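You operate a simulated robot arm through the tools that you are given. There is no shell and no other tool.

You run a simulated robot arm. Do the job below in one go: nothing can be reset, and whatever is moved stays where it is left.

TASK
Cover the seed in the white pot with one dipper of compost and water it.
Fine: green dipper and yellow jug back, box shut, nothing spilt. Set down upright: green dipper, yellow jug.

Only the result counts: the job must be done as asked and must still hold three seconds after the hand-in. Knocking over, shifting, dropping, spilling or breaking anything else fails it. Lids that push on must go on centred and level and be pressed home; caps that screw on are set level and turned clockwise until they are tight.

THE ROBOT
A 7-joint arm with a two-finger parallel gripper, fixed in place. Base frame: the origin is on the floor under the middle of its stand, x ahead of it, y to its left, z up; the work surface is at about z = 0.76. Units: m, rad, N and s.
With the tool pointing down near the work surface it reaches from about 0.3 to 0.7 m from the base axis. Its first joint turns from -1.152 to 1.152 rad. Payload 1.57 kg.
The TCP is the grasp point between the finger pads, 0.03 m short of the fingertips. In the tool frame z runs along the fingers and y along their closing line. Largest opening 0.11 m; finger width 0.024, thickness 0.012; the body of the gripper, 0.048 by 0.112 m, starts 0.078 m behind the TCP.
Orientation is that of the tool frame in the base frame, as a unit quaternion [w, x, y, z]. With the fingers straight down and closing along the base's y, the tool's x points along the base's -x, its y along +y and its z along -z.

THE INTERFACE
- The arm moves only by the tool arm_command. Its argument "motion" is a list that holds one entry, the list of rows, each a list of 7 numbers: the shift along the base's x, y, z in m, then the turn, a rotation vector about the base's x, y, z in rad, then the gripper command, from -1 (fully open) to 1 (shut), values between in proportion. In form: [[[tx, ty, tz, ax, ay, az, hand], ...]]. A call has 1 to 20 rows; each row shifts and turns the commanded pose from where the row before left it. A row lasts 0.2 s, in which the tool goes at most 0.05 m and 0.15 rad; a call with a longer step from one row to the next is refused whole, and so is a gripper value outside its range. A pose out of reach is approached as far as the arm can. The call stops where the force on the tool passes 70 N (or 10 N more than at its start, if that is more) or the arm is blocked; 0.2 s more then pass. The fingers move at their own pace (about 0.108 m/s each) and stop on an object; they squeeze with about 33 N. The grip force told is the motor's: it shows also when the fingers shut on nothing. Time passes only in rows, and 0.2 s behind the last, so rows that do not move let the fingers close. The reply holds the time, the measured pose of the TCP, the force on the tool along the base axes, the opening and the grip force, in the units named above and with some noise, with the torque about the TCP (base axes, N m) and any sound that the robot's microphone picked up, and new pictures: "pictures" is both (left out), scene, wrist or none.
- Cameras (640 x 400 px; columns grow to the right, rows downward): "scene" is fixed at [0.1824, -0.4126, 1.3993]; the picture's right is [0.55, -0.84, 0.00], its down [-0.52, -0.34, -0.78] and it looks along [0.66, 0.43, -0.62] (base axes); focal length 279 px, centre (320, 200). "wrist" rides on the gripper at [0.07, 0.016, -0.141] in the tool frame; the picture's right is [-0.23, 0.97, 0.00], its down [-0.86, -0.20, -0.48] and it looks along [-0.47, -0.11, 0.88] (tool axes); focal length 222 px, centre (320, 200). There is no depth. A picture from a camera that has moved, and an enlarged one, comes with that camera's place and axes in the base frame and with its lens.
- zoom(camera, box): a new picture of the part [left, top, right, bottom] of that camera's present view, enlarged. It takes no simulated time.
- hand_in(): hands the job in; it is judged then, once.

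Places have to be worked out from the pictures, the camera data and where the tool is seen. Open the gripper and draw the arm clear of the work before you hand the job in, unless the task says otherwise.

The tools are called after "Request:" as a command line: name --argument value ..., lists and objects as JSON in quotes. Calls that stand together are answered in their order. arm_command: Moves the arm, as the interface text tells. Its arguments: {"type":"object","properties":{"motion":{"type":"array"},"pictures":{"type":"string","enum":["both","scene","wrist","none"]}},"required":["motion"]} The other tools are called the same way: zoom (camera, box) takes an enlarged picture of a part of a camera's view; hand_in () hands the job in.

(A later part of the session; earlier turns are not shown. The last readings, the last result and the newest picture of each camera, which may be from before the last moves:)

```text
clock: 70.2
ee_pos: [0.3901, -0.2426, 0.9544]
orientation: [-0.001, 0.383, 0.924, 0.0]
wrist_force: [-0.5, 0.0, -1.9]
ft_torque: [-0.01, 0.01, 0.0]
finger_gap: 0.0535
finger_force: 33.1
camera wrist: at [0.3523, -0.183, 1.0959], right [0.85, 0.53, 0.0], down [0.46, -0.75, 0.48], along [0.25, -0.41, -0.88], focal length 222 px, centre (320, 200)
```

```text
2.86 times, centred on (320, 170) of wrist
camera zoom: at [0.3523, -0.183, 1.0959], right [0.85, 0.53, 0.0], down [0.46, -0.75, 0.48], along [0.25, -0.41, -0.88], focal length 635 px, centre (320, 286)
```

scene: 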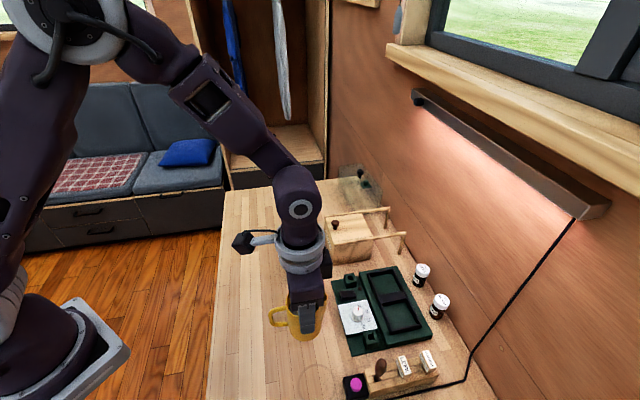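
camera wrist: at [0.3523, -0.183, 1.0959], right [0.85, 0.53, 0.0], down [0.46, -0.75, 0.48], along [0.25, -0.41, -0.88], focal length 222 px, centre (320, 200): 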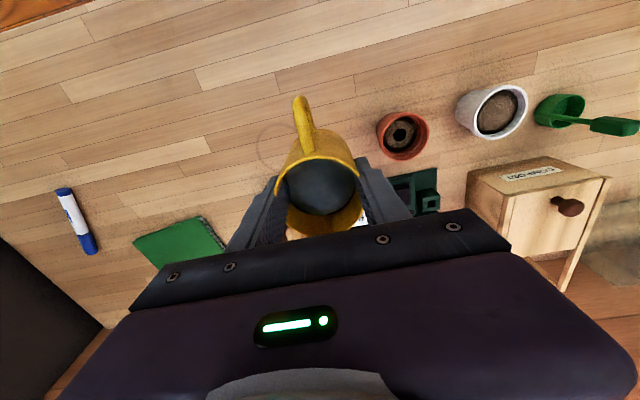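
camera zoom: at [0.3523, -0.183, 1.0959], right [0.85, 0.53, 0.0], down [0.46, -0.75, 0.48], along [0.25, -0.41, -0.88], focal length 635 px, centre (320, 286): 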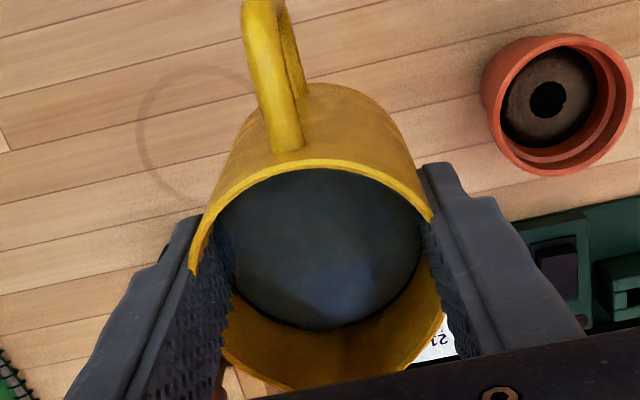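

The jug hangs level with water inside, spout pointing at about -45°. I'll carry it gently over to the +y side of the white pot, turning the spout to face -y.

Request:
arm_command --motion '[[[0.008, 0.0095, 0, 0, 0, -0.05, 1], [0.0145, 0.0173, 0, 0, 0, -0.07, 1], [0.0161, 0.0193, 0, 0, 0, -0.0785, 1], [0.0161, 0.0193, 0, 0, 0, -0.0785, 1], [0.0161, 0.0193, 0, 0, 0, -0.0785, 1], [0.0161, 0.0193, 0, 0, 0, -0.0785, 1], [0.0161, 0.0193, 0, 0, 0, -0.0785, 1], [0.0161, 0.0193, 0, 0, 0, -0.0785, 1], [0.0161, 0.0193, 0, 0, 0, -0.0785, 1], [0.0145, 0.0173, 0, 0, 0, -0.07, 1], [0.0116, 0.0146, 0, 0, 0, -0.0465, 1], [0, 0, 0, 0, 0, 0, 1], [0, 0, 0, 0, 0, 0, 1]]]' --pictures "both"

Request:
zoom --camera "scene" --box '[240, 170, 360, 290]'

Request:
zoom --camera "wrist" --box '[220, 80, 420, 240]'

```text
clock: 73.0
ee_pos: [0.5521, -0.0459, 0.954]
orientation: [-0.001, 0.707, 0.707, 0.0]
wrist_force: [-0.3, -0.2, -2.5]
ft_torque: [-0.02, 0.01, -0.03]
finger_gap: 0.0533
finger_force: 33.0
camera wrist: at [0.5687, 0.0217, 1.0957], right [0.97, -0.23, 0.0], down [-0.2, -0.85, 0.48], along [-0.11, -0.47, -0.88], focal length 222 px, centre (320, 200)
```

scene: 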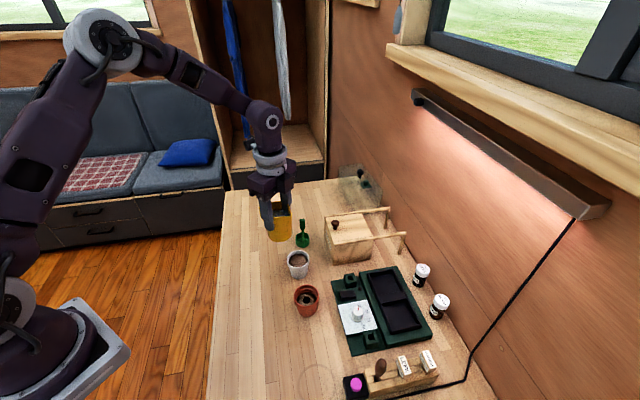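
wrist: 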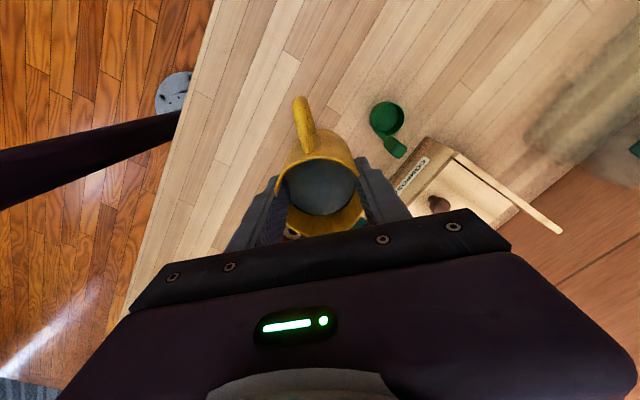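

```text
3.33 times, centred on (300, 230) of scene
camera zoom: at [0.1825, -0.4126, 1.3993], right [0.55, -0.84, 0.0], down [-0.52, -0.34, -0.78], along [0.65, 0.43, -0.62], focal length 930 px, centre (387, 100)
```

zoom: 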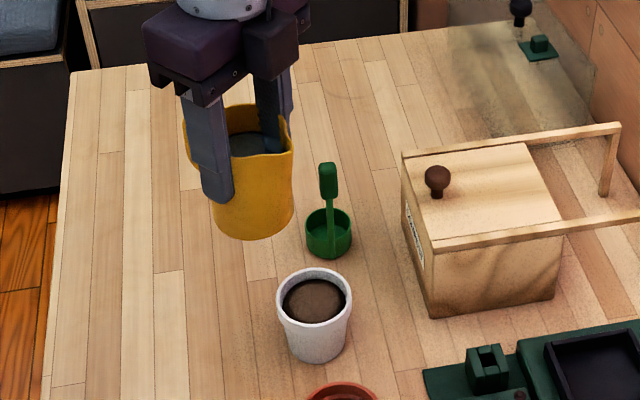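

```text
2.50 times, centred on (320, 160) of wrist
camera zoom: at [0.5687, 0.0217, 1.0957], right [0.97, -0.23, 0.0], down [-0.2, -0.85, 0.48], along [-0.11, -0.47, -0.88], focal length 555 px, centre (320, 300)
```

zoom: 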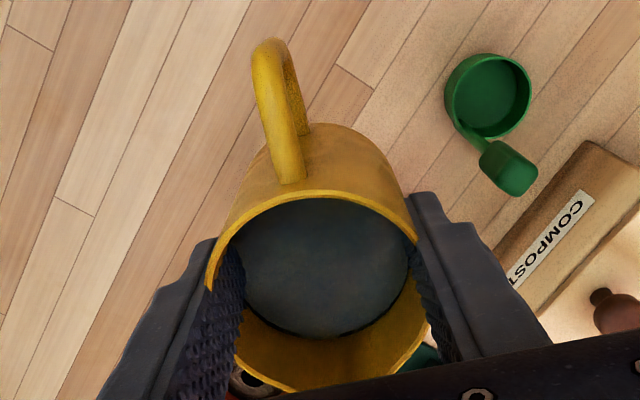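

The jug is beside the pot with the spout facing it. I'll shift so the spout tip sits over the pot, lower to just above the rim, and take up the first 16° of tilt, which should be below the pouring angle.

Request:
arm_command --motion '[[[-0.0004, -0.0054, -0.014, 0, 0, 0, 1], [-0.0004, -0.0054, -0.018, 0, 0, 0, 1], [0, 0, -0.01, 0, 0, 0, 1], [0, 0, 0, 0, 0, 0, 1], [0, 0.0017, -0.003, 0.14, 0, 0, 1], [0, 0.0009, -0.003, 0.14, 0, 0, 1], [0, 0, 0, 0, 0, 0, 1]]]' --pictures "both"

Request:
zoom --camera "scene" --box '[250, 190, 340, 290]'

Request:
zoom --camera "wrist" --box '[220, 80, 420, 240]'

```text
clock: 74.6
ee_pos: [0.5517, -0.056, 0.9058]
orientation: [-0.099, 0.701, 0.7, 0.1]
wrist_force: [0.0, -0.6, -2.3]
ft_torque: [-0.02, 0.0, -0.02]
finger_gap: 0.0534
finger_force: 33.6
camera wrist: at [0.5673, -0.0292, 1.0615], right [0.97, -0.22, -0.06], down [-0.2, -0.95, 0.22], along [-0.11, -0.2, -0.97], focal length 222 px, centre (320, 200)
```

scene: 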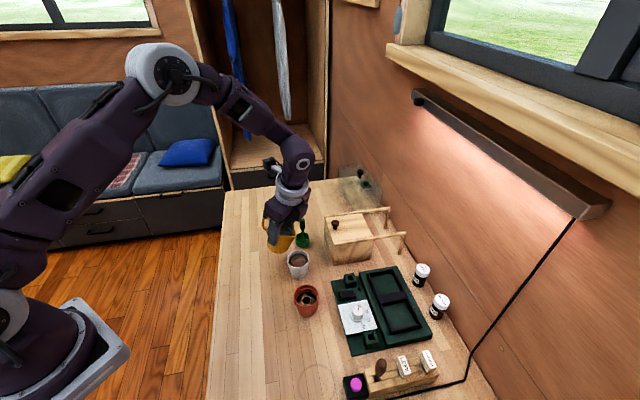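
wrist: 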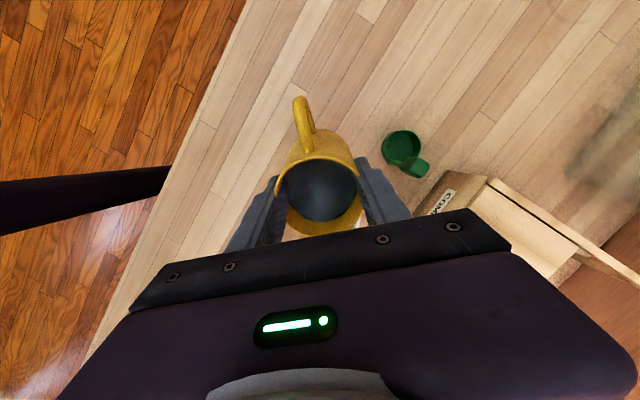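

```text
4.00 times, centred on (295, 240) of scene
camera zoom: at [0.1825, -0.4127, 1.3993], right [0.55, -0.84, 0.0], down [-0.52, -0.34, -0.78], along [0.66, 0.43, -0.62], focal length 1116 px, centre (420, 40)
```

zoom: 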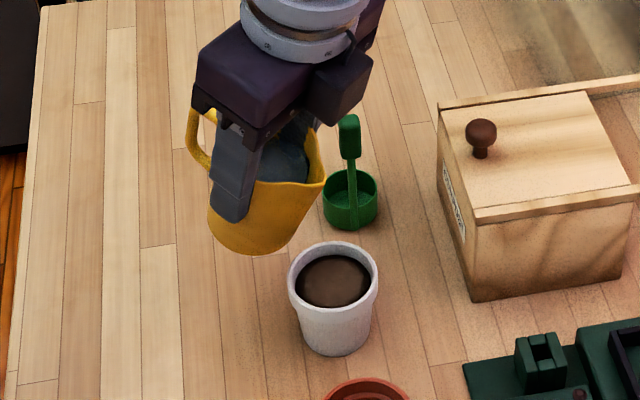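

```text
2.50 times, centred on (320, 160) of wrist
camera zoom: at [0.5673, -0.0292, 1.0615], right [0.97, -0.22, -0.06], down [-0.2, -0.95, 0.22], along [-0.11, -0.2, -0.97], focal length 555 px, centre (320, 300)
```

zoom: 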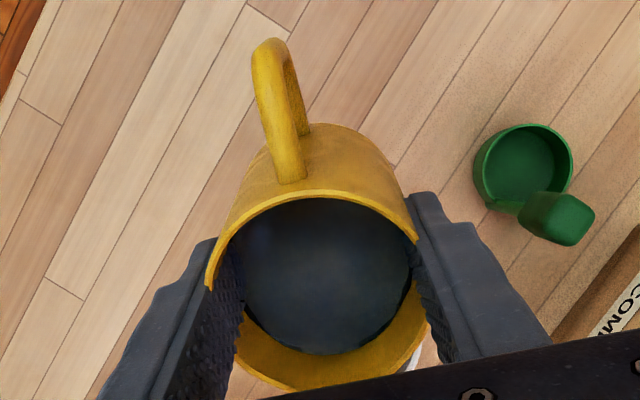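

The spout tip is over the pot's centre and no water is flowing yet. I'll tilt in small steps and watch.

Request:
arm_command --motion '[[[0, 0, -0.004, 0.07, 0, 0, 1], [0, 0, -0.004, 0.07, 0, 0, 1]]]' --pictures "scene"

Request:
zoom --camera "scene" --box '[265, 205, 335, 285]'

Request:
zoom --camera "wrist" --box '[220, 80, 420, 240]'

```text
clock: 75.2
ee_pos: [0.5508, -0.0571, 0.8977]
orientation: [-0.148, 0.692, 0.691, 0.148]
wrist_force: [0.7, -0.6, -2.5]
ft_torque: [-0.06, 0.03, 0.0]
finger_gap: 0.0534
finger_force: 33.0
```

scene: 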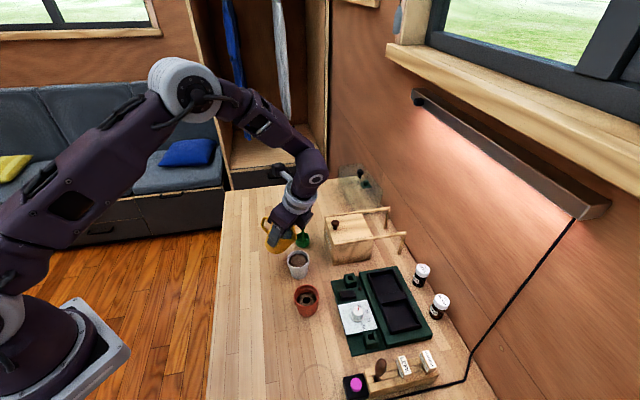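

```text
5.00 times, centred on (300, 245) of scene
camera zoom: at [0.1825, -0.4126, 1.3993], right [0.55, -0.84, 0.0], down [-0.52, -0.34, -0.78], along [0.65, 0.43, -0.62], focal length 1396 px, centre (420, -25)
```

zoom: 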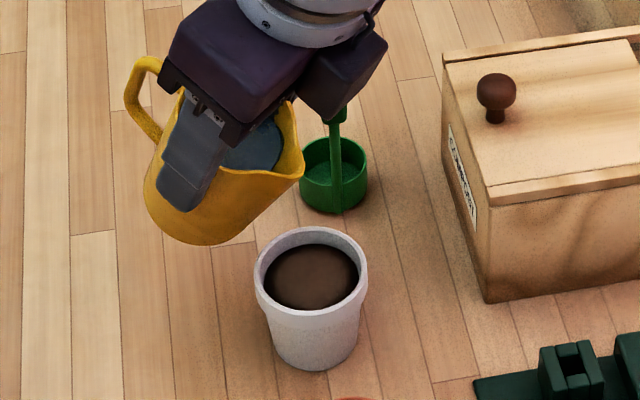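

```text
2.50 times, centred on (320, 160) of wrist
camera zoom: at [0.5673, -0.0517, 1.0561], right [0.97, -0.21, -0.09], down [-0.2, -0.98, 0.09], along [-0.11, -0.07, -0.99], focal length 555 px, centre (320, 300)
```

zoom: 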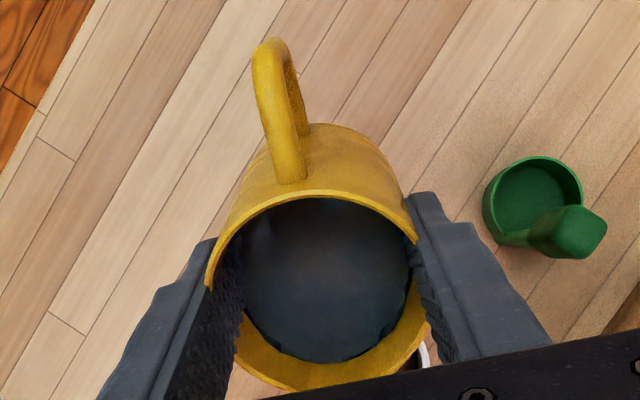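

24° and nothing flowing yet. The geometry holds, so I'll keep tilting in small steps.

Request:
arm_command --motion '[[[0, 0, -0.002, 0.06, 0, 0, 1], [0, -0.0003, -0.002, 0.06, 0, 0, 1]]]' --pictures "scene"

Request:
zoom --camera "scene" --box '[265, 205, 335, 285]'

Request:
zoom --camera "wrist" --box '[220, 80, 420, 240]'

```text
clock: 75.8
ee_pos: [0.5521, -0.057, 0.894]
orientation: [-0.189, 0.682, 0.681, 0.189]
wrist_force: [0.6, 0.2, -2.7]
ft_torque: [-0.03, 0.0, -0.03]
finger_gap: 0.0534
finger_force: 33.0
```

scene: 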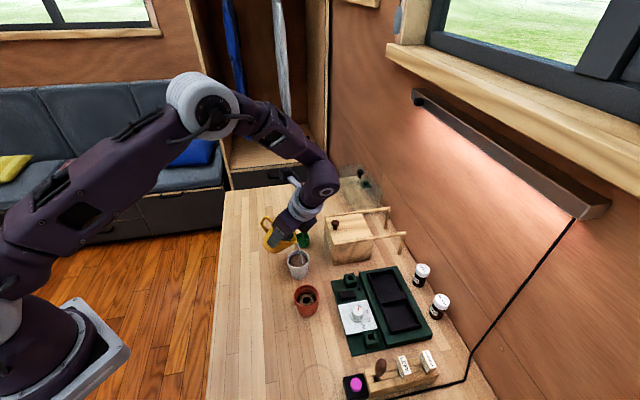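

```text
5.00 times, centred on (300, 245) of scene
camera zoom: at [0.1825, -0.4126, 1.3993], right [0.55, -0.84, 0.0], down [-0.52, -0.34, -0.78], along [0.65, 0.43, -0.62], focal length 1396 px, centre (420, -25)
```

zoom: 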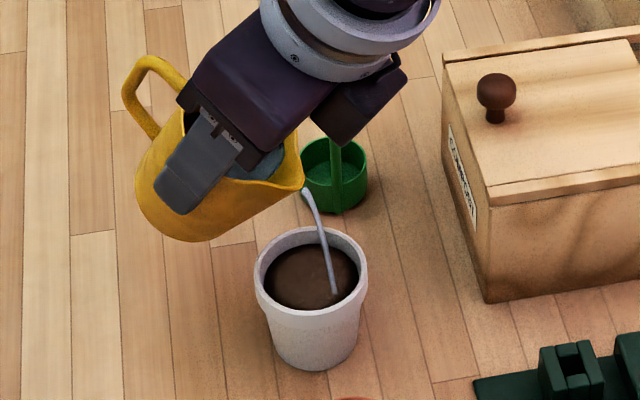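

```text
2.50 times, centred on (320, 160) of wrist
camera zoom: at [0.5675, -0.0708, 1.0514], right [0.97, -0.2, -0.12], down [-0.2, -0.98, -0.03], along [-0.11, 0.05, -0.99], focal length 555 px, centre (320, 300)
```

zoom: 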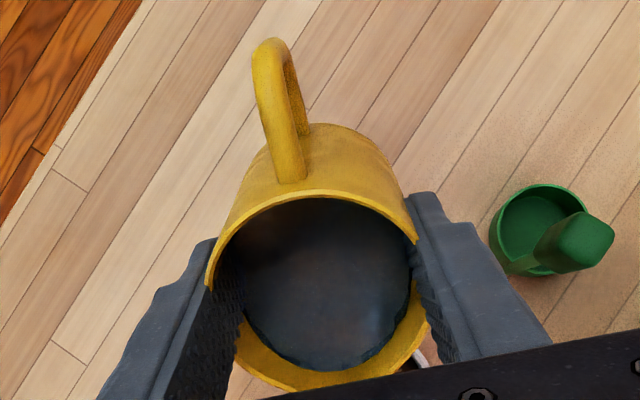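

Water is flowing in a thin stream and landing inside the pot, about 13 mm past centre. I'll shift back 7 mm so it lands centrally, and hold briefly.

Request:
arm_command --motion '[[[0, 0.007, 0, 0, 0, 0, 1], [0, 0, 0, 0, 0, 0, 1]]]' --pictures "scene"

Request:
zoom --camera "scene" --box '[265, 205, 335, 285]'

```text
clock: 76.4
ee_pos: [0.553, -0.05, 0.8935]
orientation: [-0.19, 0.682, 0.68, 0.19]
wrist_force: [-0.2, 0.3, -2.3]
ft_torque: [-0.03, 0.0, 0.02]
finger_gap: 0.0534
finger_force: 32.6
```

scene: 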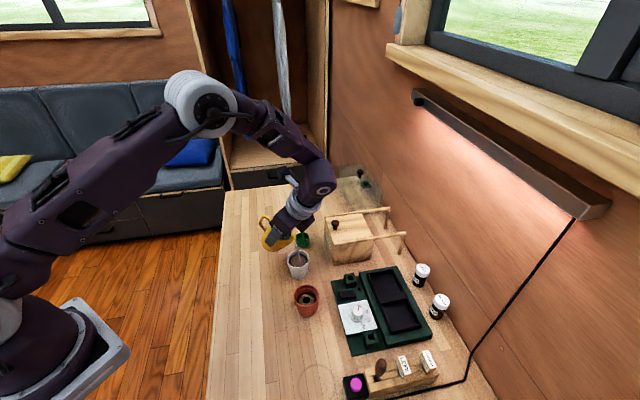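

```text
5.00 times, centred on (300, 245) of scene
camera zoom: at [0.1825, -0.4126, 1.3993], right [0.55, -0.84, 0.0], down [-0.52, -0.34, -0.78], along [0.66, 0.43, -0.62], focal length 1396 px, centre (420, -25)
```

zoom: 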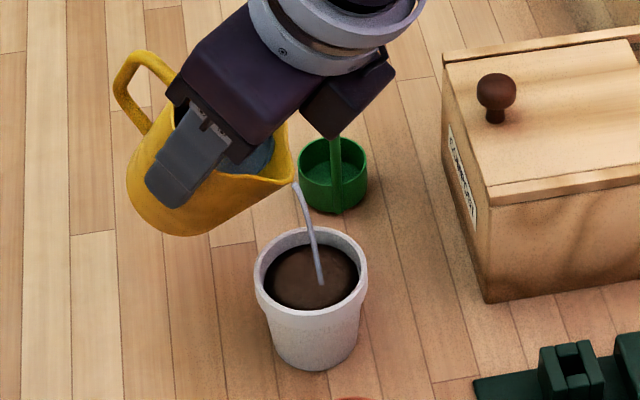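

The stream now falls near the pot's centre. I'll hold for a second and watch the compost.

Request:
arm_command --motion '[[[0, 0, 0, 0, 0, 0, 1], [0, 0, 0, 0, 0, 0, 1], [0, 0, 0, 0, 0, 0, 1], [0, 0, 0, 0, 0, 0, 1]]]' --pictures "scene"

Request:
zoom --camera "scene" --box '[265, 205, 335, 285]'

Request:
zoom --camera "wrist" --box '[220, 80, 420, 240]'

```text
clock: 77.4
ee_pos: [0.5522, -0.0499, 0.8941]
orientation: [-0.189, 0.682, 0.68, 0.19]
wrist_force: [-0.3, -0.5, -3.2]
ft_torque: [-0.08, 0.02, 0.03]
finger_gap: 0.0535
finger_force: 33.2
```

scene: 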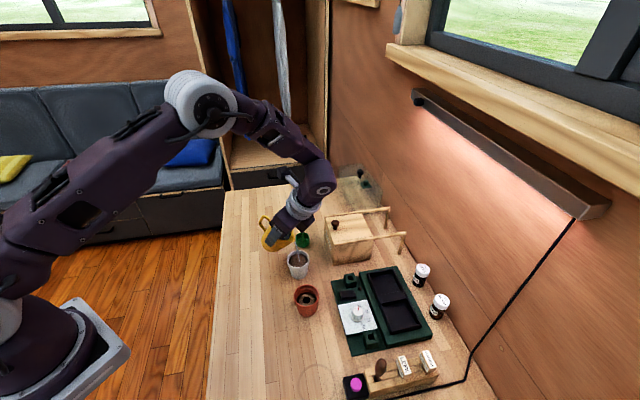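

```text
5.00 times, centred on (300, 245) of scene
camera zoom: at [0.1825, -0.4126, 1.3993], right [0.55, -0.84, 0.0], down [-0.52, -0.34, -0.78], along [0.66, 0.43, -0.62], focal length 1396 px, centre (420, -25)
```

zoom: 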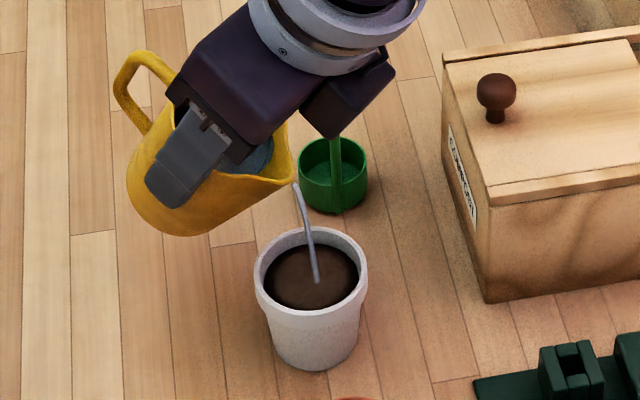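

```text
2.50 times, centred on (320, 160) of wrist
camera zoom: at [0.5681, -0.064, 1.0512], right [0.97, -0.2, -0.12], down [-0.2, -0.98, -0.03], along [-0.11, 0.05, -0.99], focal length 555 px, centre (320, 300)
```

zoom: 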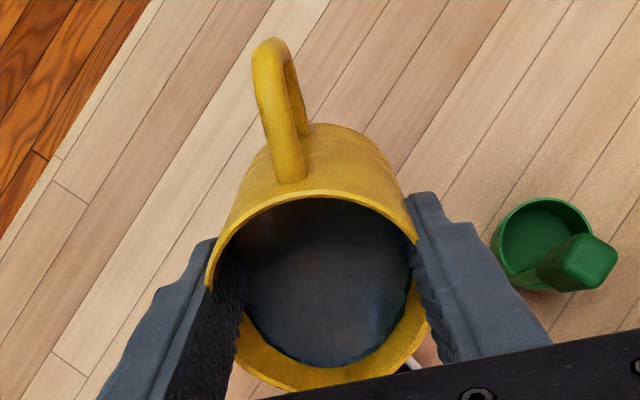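

The compost is darkening as it gets wet. I'll look closer at the pot before continuing.

Request:
zoom --camera "scene" --box '[284, 244, 312, 272]'

```text
14.29 times, centred on (298, 258) of scene
camera zoom: at [0.1825, -0.4126, 1.3993], right [0.55, -0.84, 0.0], down [-0.52, -0.34, -0.78], along [0.66, 0.43, -0.62], focal length 3988 px, centre (634, -629)
```

zoom: 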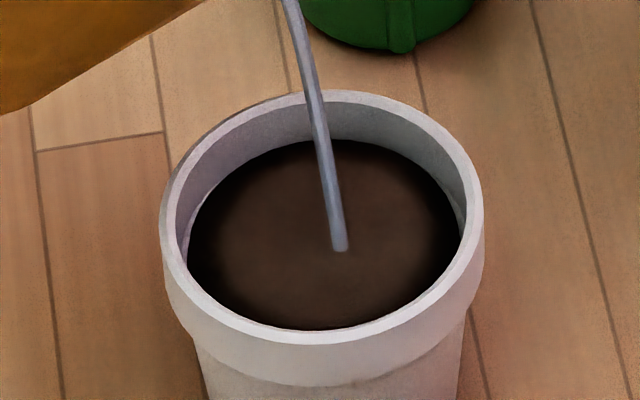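

The surface is evenly darker with no pooling. At this tilt the amount that can come out is limited, so I'll hold another second and look again.

Request:
arm_command --motion '[[[0, 0, 0, 0, 0, 0, 1], [0, 0, 0, 0, 0, 0, 1], [0, 0, 0, 0, 0, 0, 1], [0, 0, 0, 0, 0, 0, 1]]]' --pictures "scene"

Request:
zoom --camera "scene" --box '[284, 244, 312, 272]'

Request:
zoom --camera "scene" --box '[265, 205, 335, 285]'

```text
clock: 78.4
ee_pos: [0.5515, -0.0501, 0.8948]
orientation: [-0.188, 0.682, 0.681, 0.189]
wrist_force: [-0.3, -0.1, -2.0]
ft_torque: [-0.06, 0.0, 0.0]
finger_gap: 0.0536
finger_force: 32.1
```

scene: 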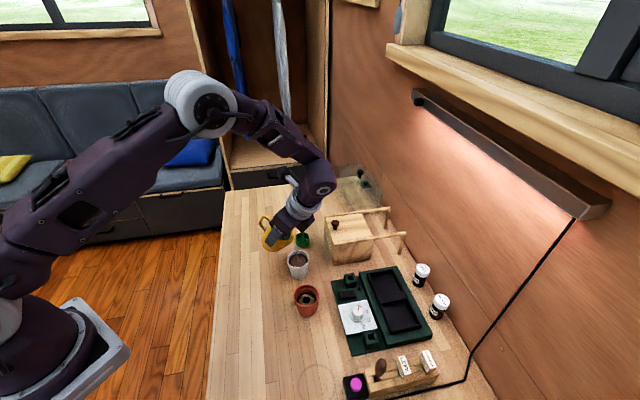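

```text
14.29 times, centred on (298, 258) of scene
camera zoom: at [0.1825, -0.4126, 1.3993], right [0.55, -0.84, 0.0], down [-0.52, -0.34, -0.78], along [0.66, 0.43, -0.62], focal length 3988 px, centre (634, -629)
```

zoom: 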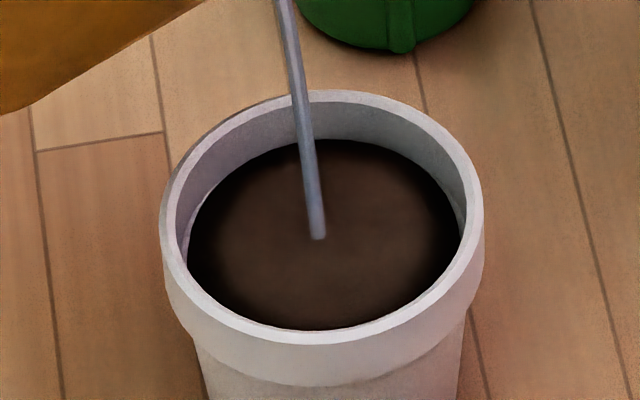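

```text
5.00 times, centred on (300, 245) of scene
camera zoom: at [0.1825, -0.4126, 1.3993], right [0.55, -0.84, 0.0], down [-0.52, -0.34, -0.78], along [0.66, 0.43, -0.62], focal length 1396 px, centre (420, -25)
```

zoom: 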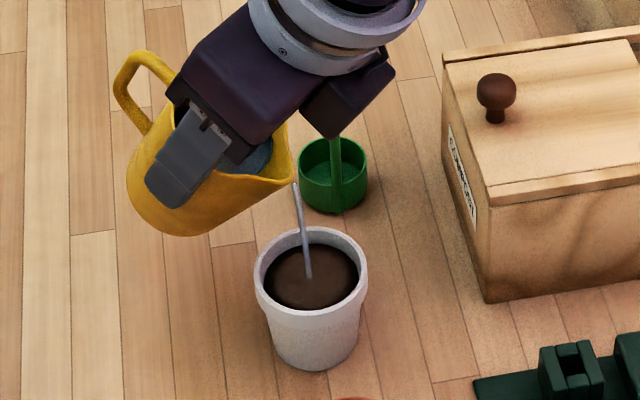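

The compost is uniformly dark and wet with no pooling, and the stream is weakening. I'll tilt a touch more for a slightly more generous watering, still landing centrally.

Request:
arm_command --motion '[[[0, 0, 0, 0.05, 0, 0, 1], [0, 0, 0, 0, 0, 0, 1], [0, 0, 0, 0, 0, 0, 1], [0, 0, 0, 0, 0, 0, 1]]]' --pictures "scene"

Request:
zoom --camera "scene" --box '[284, 244, 312, 272]'

Request:
zoom --camera "wrist" --box '[220, 80, 420, 240]'

```text
clock: 79.4
ee_pos: [0.5524, -0.0506, 0.8955]
orientation: [-0.205, 0.678, 0.676, 0.206]
wrist_force: [0.1, -0.4, -2.8]
ft_torque: [-0.08, -0.02, -0.02]
finger_gap: 0.0537
finger_force: 33.4
```

scene: 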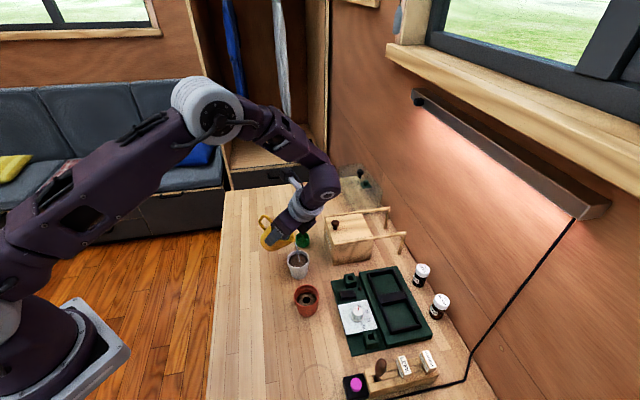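

```text
14.29 times, centred on (298, 258) of scene
camera zoom: at [0.1825, -0.4126, 1.3993], right [0.55, -0.84, 0.0], down [-0.52, -0.34, -0.78], along [0.66, 0.43, -0.62], focal length 3988 px, centre (634, -629)
```

zoom: 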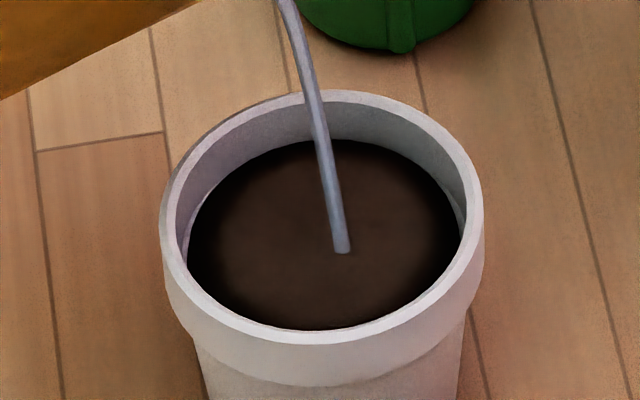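

```text
2.50 times, centred on (320, 160) of wrist
camera zoom: at [0.5679, -0.0719, 1.0506], right [0.97, -0.19, -0.13], down [-0.2, -0.98, -0.08], along [-0.11, 0.1, -0.99], focal length 555 px, centre (320, 300)
```

zoom: 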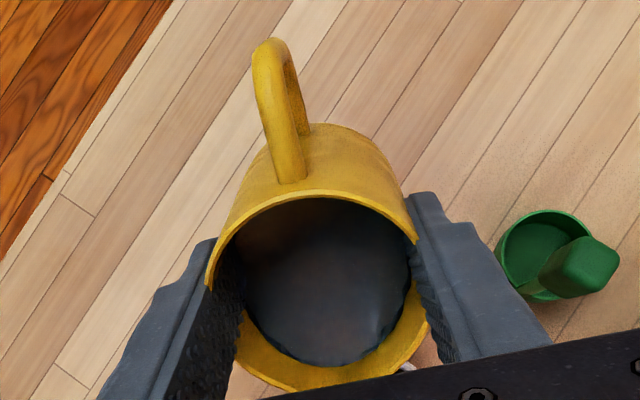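

Still no pooling and the stream is central. I'll let it run down at this tilt for a little longer, watching for standing water.

Request:
arm_command --motion '[[[0, 0, 0, 0, 0, 0, 1], [0, 0, 0, 0, 0, 0, 1], [0, 0, 0, 0, 0, 0, 1], [0, 0, 0, 0, 0, 0, 1], [0, 0, 0, 0, 0, 0, 1], [0, 0, 0, 0, 0, 0, 1]]]' --pictures "scene"

Request:
zoom --camera "scene" --box '[284, 244, 312, 272]'

Request:
zoom --camera "scene" --box '[284, 280, 324, 320]'

```text
clock: 80.8
ee_pos: [0.5514, -0.0501, 0.8947]
orientation: [-0.206, 0.677, 0.676, 0.205]
wrist_force: [0.1, -1.1, -2.4]
ft_torque: [-0.07, 0.02, -0.04]
finger_gap: 0.0536
finger_force: 32.8
```

scene: 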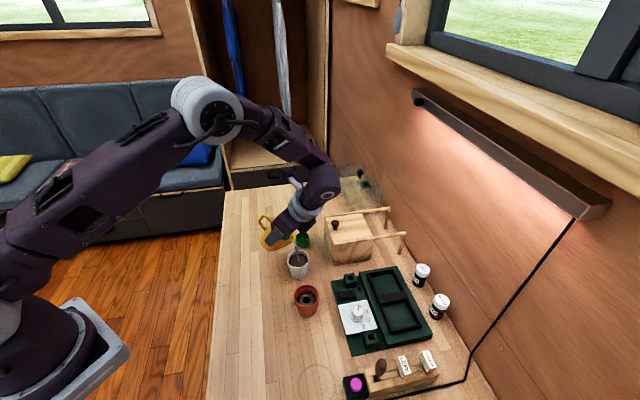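

```text
14.29 times, centred on (298, 258) of scene
camera zoom: at [0.1825, -0.4126, 1.3993], right [0.55, -0.84, 0.0], down [-0.52, -0.34, -0.78], along [0.66, 0.43, -0.62], focal length 3988 px, centre (634, -629)
```

zoom: 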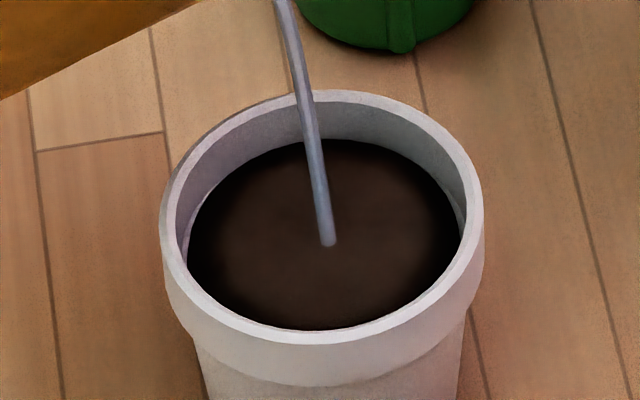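

```text
10.00 times, centred on (304, 300) of scene
camera zoom: at [0.1825, -0.4126, 1.3993], right [0.55, -0.84, 0.0], down [-0.52, -0.34, -0.78], along [0.66, 0.43, -0.62], focal length 2791 px, centre (480, -800)
```

zoom: 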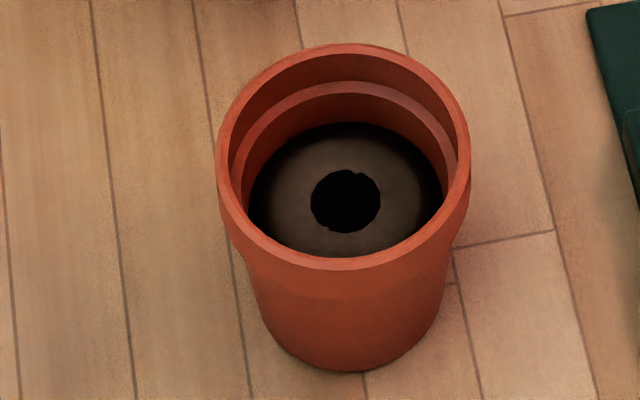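

It keeps darkening slowly, with no standing water. I'll pour a little longer with slightly more tilt.

Request:
arm_command --motion '[[[0, 0, 0, 0.04, 0, 0, 1], [0, 0, 0, 0, 0, 0, 1], [0, 0, 0, 0, 0, 0, 1], [0, 0, 0, 0, 0, 0, 1], [0, 0, 0, 0, 0, 0, 1], [0, 0, 0, 0, 0, 0, 1], [0, 0, 0, 0, 0, 0, 1]]]' --pictures "scene"

Request:
zoom --camera "scene" --box '[284, 244, 312, 272]'

Request:
zoom --camera "wrist" --box '[220, 80, 420, 240]'

```text
clock: 82.4
ee_pos: [0.5529, -0.0491, 0.8949]
orientation: [-0.218, 0.673, 0.672, 0.218]
wrist_force: [-0.3, 0.2, -2.4]
ft_torque: [-0.09, 0.01, 0.0]
finger_gap: 0.0539
finger_force: 33.1
```

scene: 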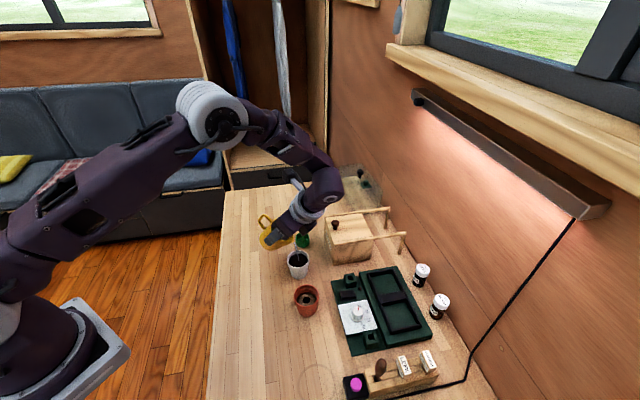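

```text
14.29 times, centred on (298, 258) of scene
camera zoom: at [0.1825, -0.4126, 1.3993], right [0.55, -0.84, 0.0], down [-0.52, -0.34, -0.78], along [0.66, 0.43, -0.62], focal length 3988 px, centre (634, -629)
```

zoom: 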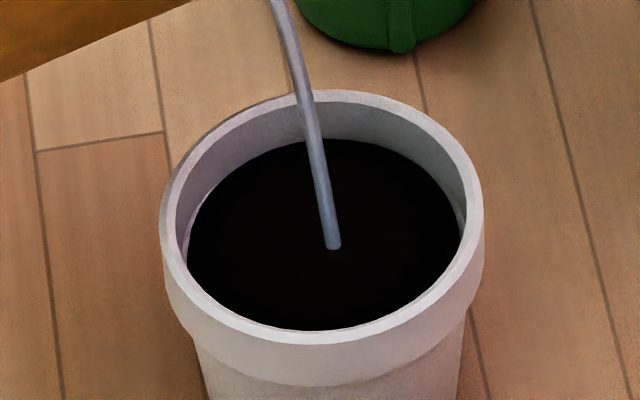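

```text
2.50 times, centred on (320, 160) of wrist
camera zoom: at [0.5677, -0.0774, 1.0498], right [0.97, -0.18, -0.13], down [-0.2, -0.97, -0.12], along [-0.11, 0.14, -0.98], focal length 555 px, centre (320, 300)
```

zoom: 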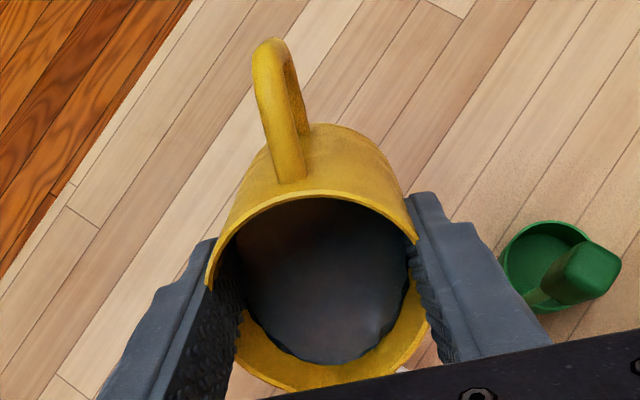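

The compost has turned fully dark and soaked, which is clearly watered. I'll tilt the jug back upright at once with the spout still over the pot, rising slightly.

Request:
arm_command --motion '[[[0, 0, 0.002, -0.1254, 0, 0, 1], [0, 0, 0.004, -0.1254, 0, 0, 1], [0, 0, 0.006, -0.1254, 0, 0, 1], [0, 0, 0.008, -0.1254, 0, 0, 1], [0, 0, 0.008, -0.1254, 0, 0, 1], [0, 0, 0.01, 0, 0, 0, 1], [0, 0, 0, 0, 0, 0, 1]]]' --pictures "both"

Request:
zoom --camera "scene" --box '[250, 190, 340, 290]'

Request:
zoom --camera "scene" --box '[284, 244, 312, 272]'

```text
clock: 84.0
ee_pos: [0.5512, -0.0513, 0.9327]
orientation: [-0.001, 0.708, 0.706, 0.001]
wrist_force: [0.1, -0.9, -2.8]
ft_torque: [-0.01, -0.04, 0.0]
finger_gap: 0.0535
finger_force: 32.9
camera wrist: at [0.5674, 0.018, 1.0741], right [0.97, -0.23, 0.0], down [-0.2, -0.86, 0.48], along [-0.11, -0.46, -0.88], focal length 222 px, centre (320, 200)
```

scene: 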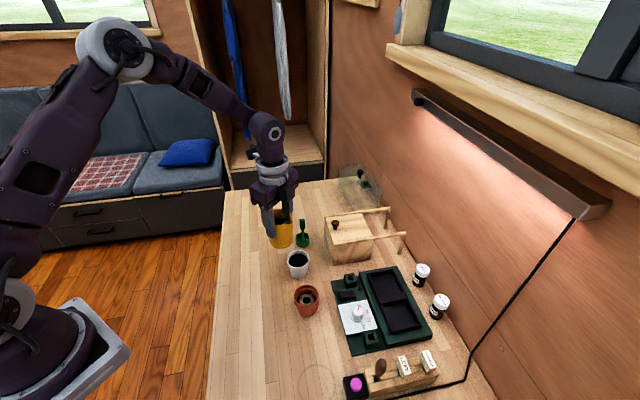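
wrist: 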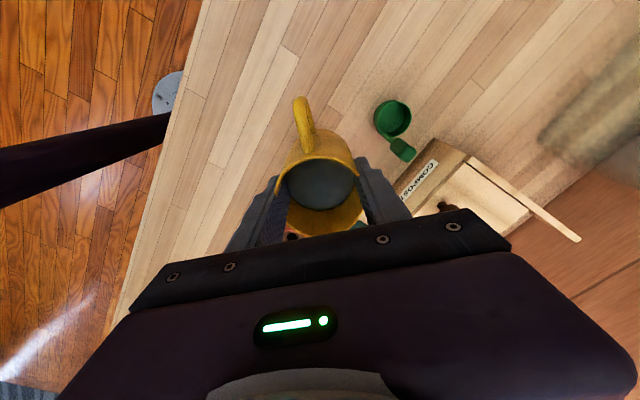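

```text
4.00 times, centred on (295, 240) of scene
camera zoom: at [0.1825, -0.4126, 1.3993], right [0.55, -0.84, 0.0], down [-0.52, -0.34, -0.78], along [0.65, 0.43, -0.62], focal length 1116 px, centre (420, 40)
```

zoom: 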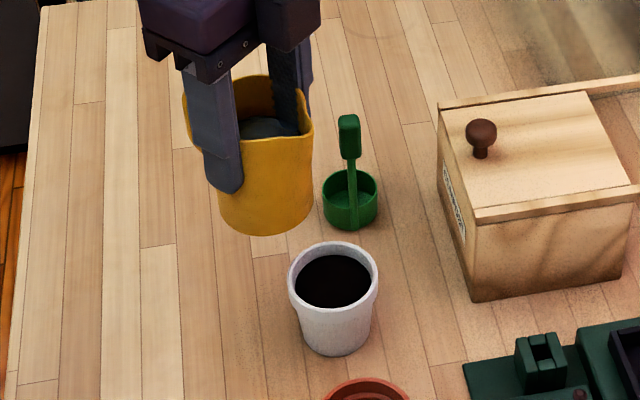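

```text
14.29 times, centred on (298, 258) of scene
camera zoom: at [0.1825, -0.4126, 1.3993], right [0.55, -0.84, 0.0], down [-0.52, -0.34, -0.78], along [0.65, 0.43, -0.62], focal length 3988 px, centre (634, -629)
```

zoom: 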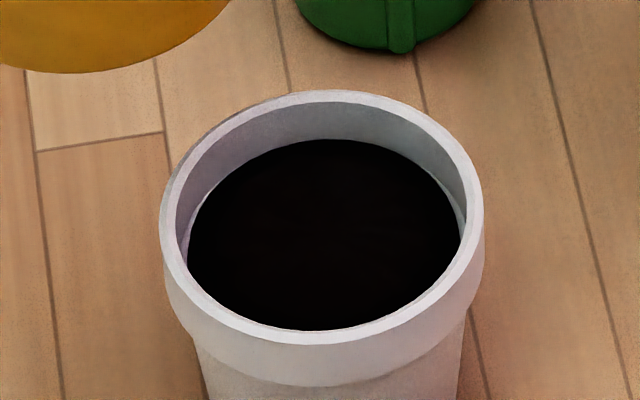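

Watered with nothing spilt. I'll carry the jug back over its original spot, turning it to its original heading.

Request:
arm_command --motion '[[[0, 0, 0.02, 0, 0, 0, 1], [-0.009, -0.0107, 0.003, 0, 0, 0.05, 1], [-0.0145, -0.0172, 0, 0, 0, 0.07, 1], [-0.016, -0.019, 0, 0, 0, 0.0785, 1], [-0.016, -0.019, 0, 0, 0, 0.0785, 1], [-0.016, -0.019, 0, 0, 0, 0.0785, 1], [-0.016, -0.019, 0, 0, 0, 0.0785, 1], [-0.016, -0.019, 0, 0, 0, 0.0785, 1], [-0.016, -0.019, 0, 0, 0, 0.0785, 1], [-0.016, -0.019, 0, 0, 0, 0.0785, 1], [-0.0145, -0.0172, 0, 0, 0, 0.07, 1], [-0.0102, -0.012, 0, 0, 0, 0.046, 1], [0, 0, 0, 0, 0, 0, 1], [0, 0, 0, 0, 0, 0, 1]]]' --pictures "both"

Request:
zoom --camera "scene" --box '[240, 230, 360, 380]'

```text
clock: 87.0
ee_pos: [0.392, -0.2392, 0.9544]
orientation: [-0.002, 0.382, 0.924, 0.002]
wrist_force: [0.0, 0.6, -1.9]
ft_torque: [0.0, -0.02, 0.03]
finger_gap: 0.0534
finger_force: 32.5
camera wrist: at [0.3534, -0.1792, 1.0973], right [0.85, 0.53, 0.0], down [0.46, -0.75, 0.48], along [0.25, -0.4, -0.88], focal length 222 px, centre (320, 200)
```

scene: 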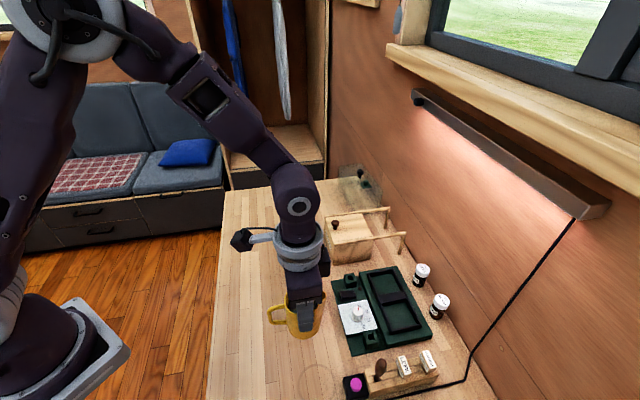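
wrist: 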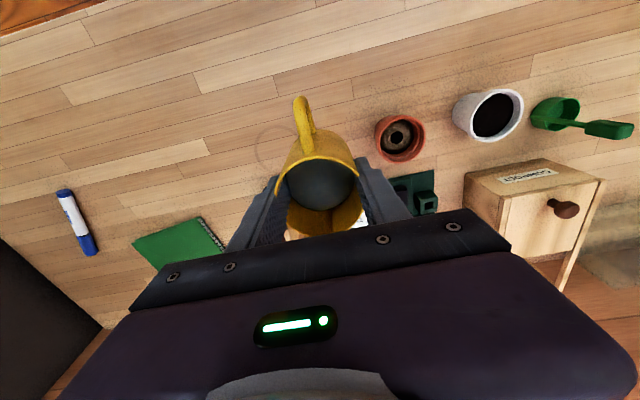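

```text
2.67 times, centred on (300, 305) of scene
camera zoom: at [0.1825, -0.4127, 1.3993], right [0.55, -0.84, 0.0], down [-0.52, -0.34, -0.78], along [0.66, 0.43, -0.62], focal length 744 px, centre (373, -80)
```

zoom: 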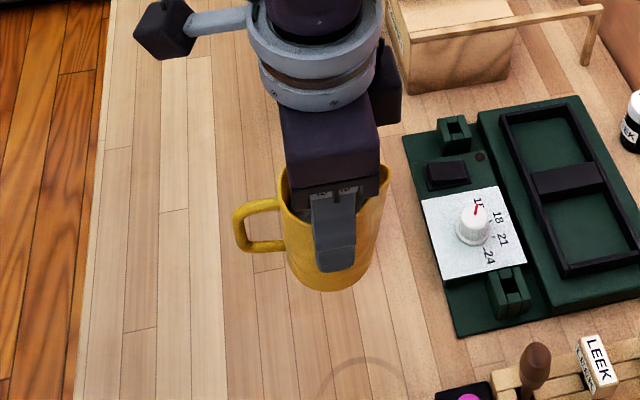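

The jug is back over its place. I'll lower it to just above the table, then settle in small steps watching the force.

Request:
arm_command --motion '[[[-0.0005, -0.001, -0.02, 0, 0, 0, 1], [-0.0005, -0.001, -0.03, 0, 0, 0, 1], [0, 0, -0.03, 0, 0, 0, 1], [0, 0, -0.022, 0, 0, 0, 1], [0, 0, -0.01, 0, 0, 0, 1], [0, 0, -0.004, 0, 0, 0, 1], [0, 0, 0, 0, 0, 0, 1]]]' --pictures "none"

```text
clock: 88.6
ee_pos: [0.3906, -0.2419, 0.8381]
orientation: [-0.002, 0.383, 0.924, 0.001]
wrist_force: [-0.1, -0.3, -2.0]
ft_torque: [-0.03, 0.0, -0.03]
finger_gap: 0.0532
finger_force: 32.7
```

At z = 0.838 there is no contact yet. I'll step down in millimetres.

Request:
arm_command --motion '[[[0, 0, -0.002, 0, 0, 0, 1], [0, 0, -0.001, 0, 0, 0, 1], [0, 0, -0.001, 0, 0, 0, 1], [0, 0, 0, 0, 0, 0, 1]]]' --pictures "none"

```text
clock: 89.6
ee_pos: [0.3905, -0.2414, 0.8342]
orientation: [-0.001, 0.383, 0.924, 0.001]
wrist_force: [0.5, 0.3, -2.5]
ft_torque: [-0.03, 0.0, 0.03]
finger_gap: 0.0538
finger_force: 33.1
```

Request:
arm_command --motion '[[[0, 0, -0.001, 0, 0, 0, 1], [0, 0, -0.001, 0, 0, 0, 1], [0, 0, 0, 0, 0, 0, 1]]]' --pictures "both"

Request:
zoom --camera "scene" --box '[260, 270, 350, 380]'

```text
clock: 90.4
ee_pos: [0.3896, -0.2416, 0.8336]
orientation: [-0.002, 0.383, 0.924, 0.001]
wrist_force: [-4.6, 5.7, 27.2]
ft_torque: [-0.16, -0.04, -0.02]
finger_gap: 0.0536
finger_force: 33.0
camera wrist: at [0.3527, -0.182, 0.9756], right [0.85, 0.53, 0.0], down [0.46, -0.75, 0.48], along [0.25, -0.4, -0.88], focal length 222 px, centre (320, 200)
```

scene: 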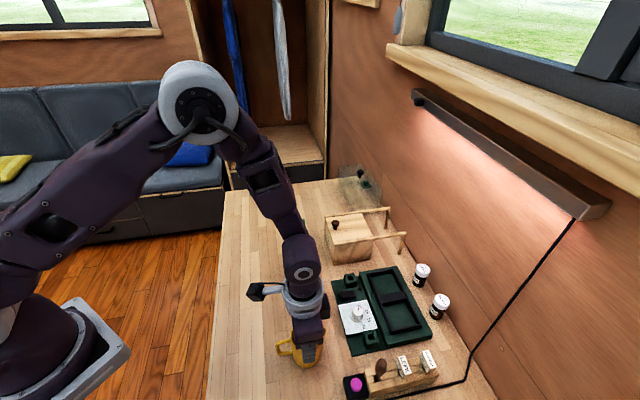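
wrist: 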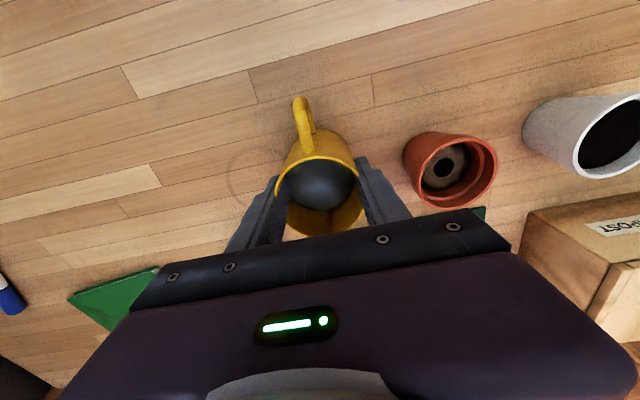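

```text
3.64 times, centred on (305, 325) of scene
camera zoom: at [0.182, -0.4123, 1.3995], right [0.55, -0.84, 0.0], down [-0.52, -0.34, -0.78], along [0.66, 0.43, -0.62], focal length 1015 px, centre (374, -254)
```

zoom: 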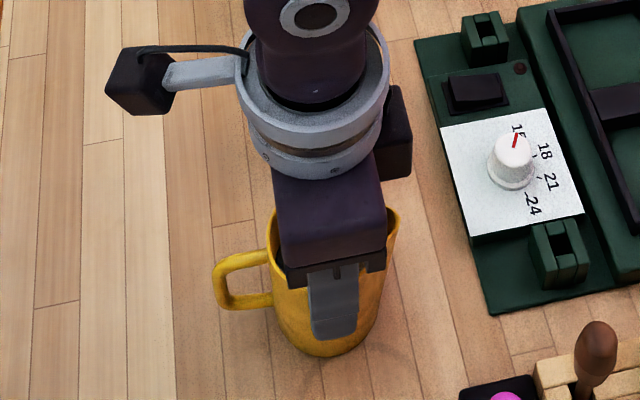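

It has touched down exactly where it was. I'll take the load off by about 1 mm and open the fingers gradually.

Request:
arm_command --motion '[[[0, 0, 0.001, 0, 0, 0, 1], [0, 0, 0, 0, 0, 0, 1], [0, 0, 0, 0, 0, 0, 0.0], [0, 0, 0, 0, 0, 0, -0.1], [0, 0, 0, 0, 0, 0, -0.25], [0, 0, 0, 0, 0, 0, -0.42], [0, 0, 0, 0, 0, 0, -0.42]]]' --pictures "both"

Request:
zoom --camera "wrist" --box '[220, 100, 420, 240]'

```text
clock: 92.0
ee_pos: [0.3904, -0.2427, 0.8334]
orientation: [-0.001, 0.383, 0.924, 0.001]
wrist_force: [0.3, 0.1, -0.6]
ft_torque: [-0.02, 0.01, 0.01]
finger_gap: 0.0782
finger_force: 0.0
camera wrist: at [0.3526, -0.1824, 0.9755], right [0.85, 0.53, 0.0], down [0.46, -0.75, 0.48], along [0.25, -0.4, -0.88], focal length 222 px, centre (320, 200)
```

scene: 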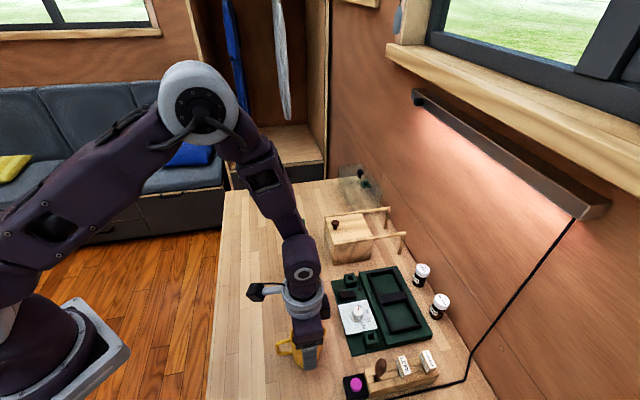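
wrist: 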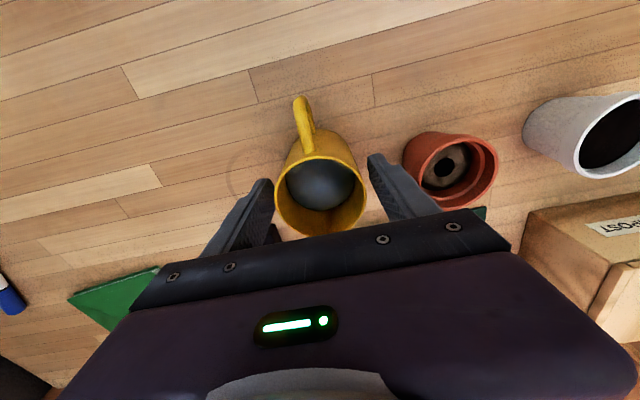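

```text
2.86 times, centred on (320, 170) of wrist
camera zoom: at [0.3526, -0.1824, 0.9755], right [0.85, 0.53, 0.0], down [0.46, -0.75, 0.48], along [0.25, -0.4, -0.88], focal length 635 px, centre (320, 286)
```

zoom: 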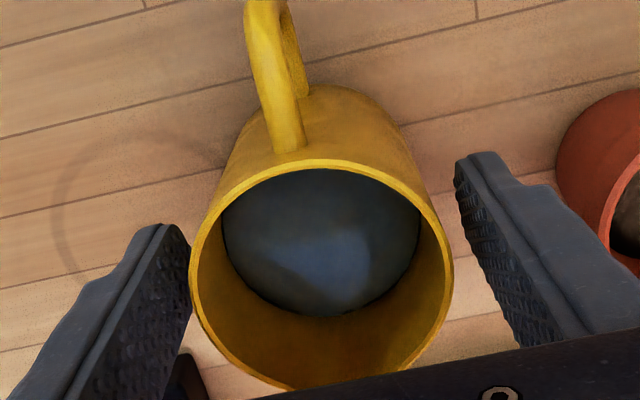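

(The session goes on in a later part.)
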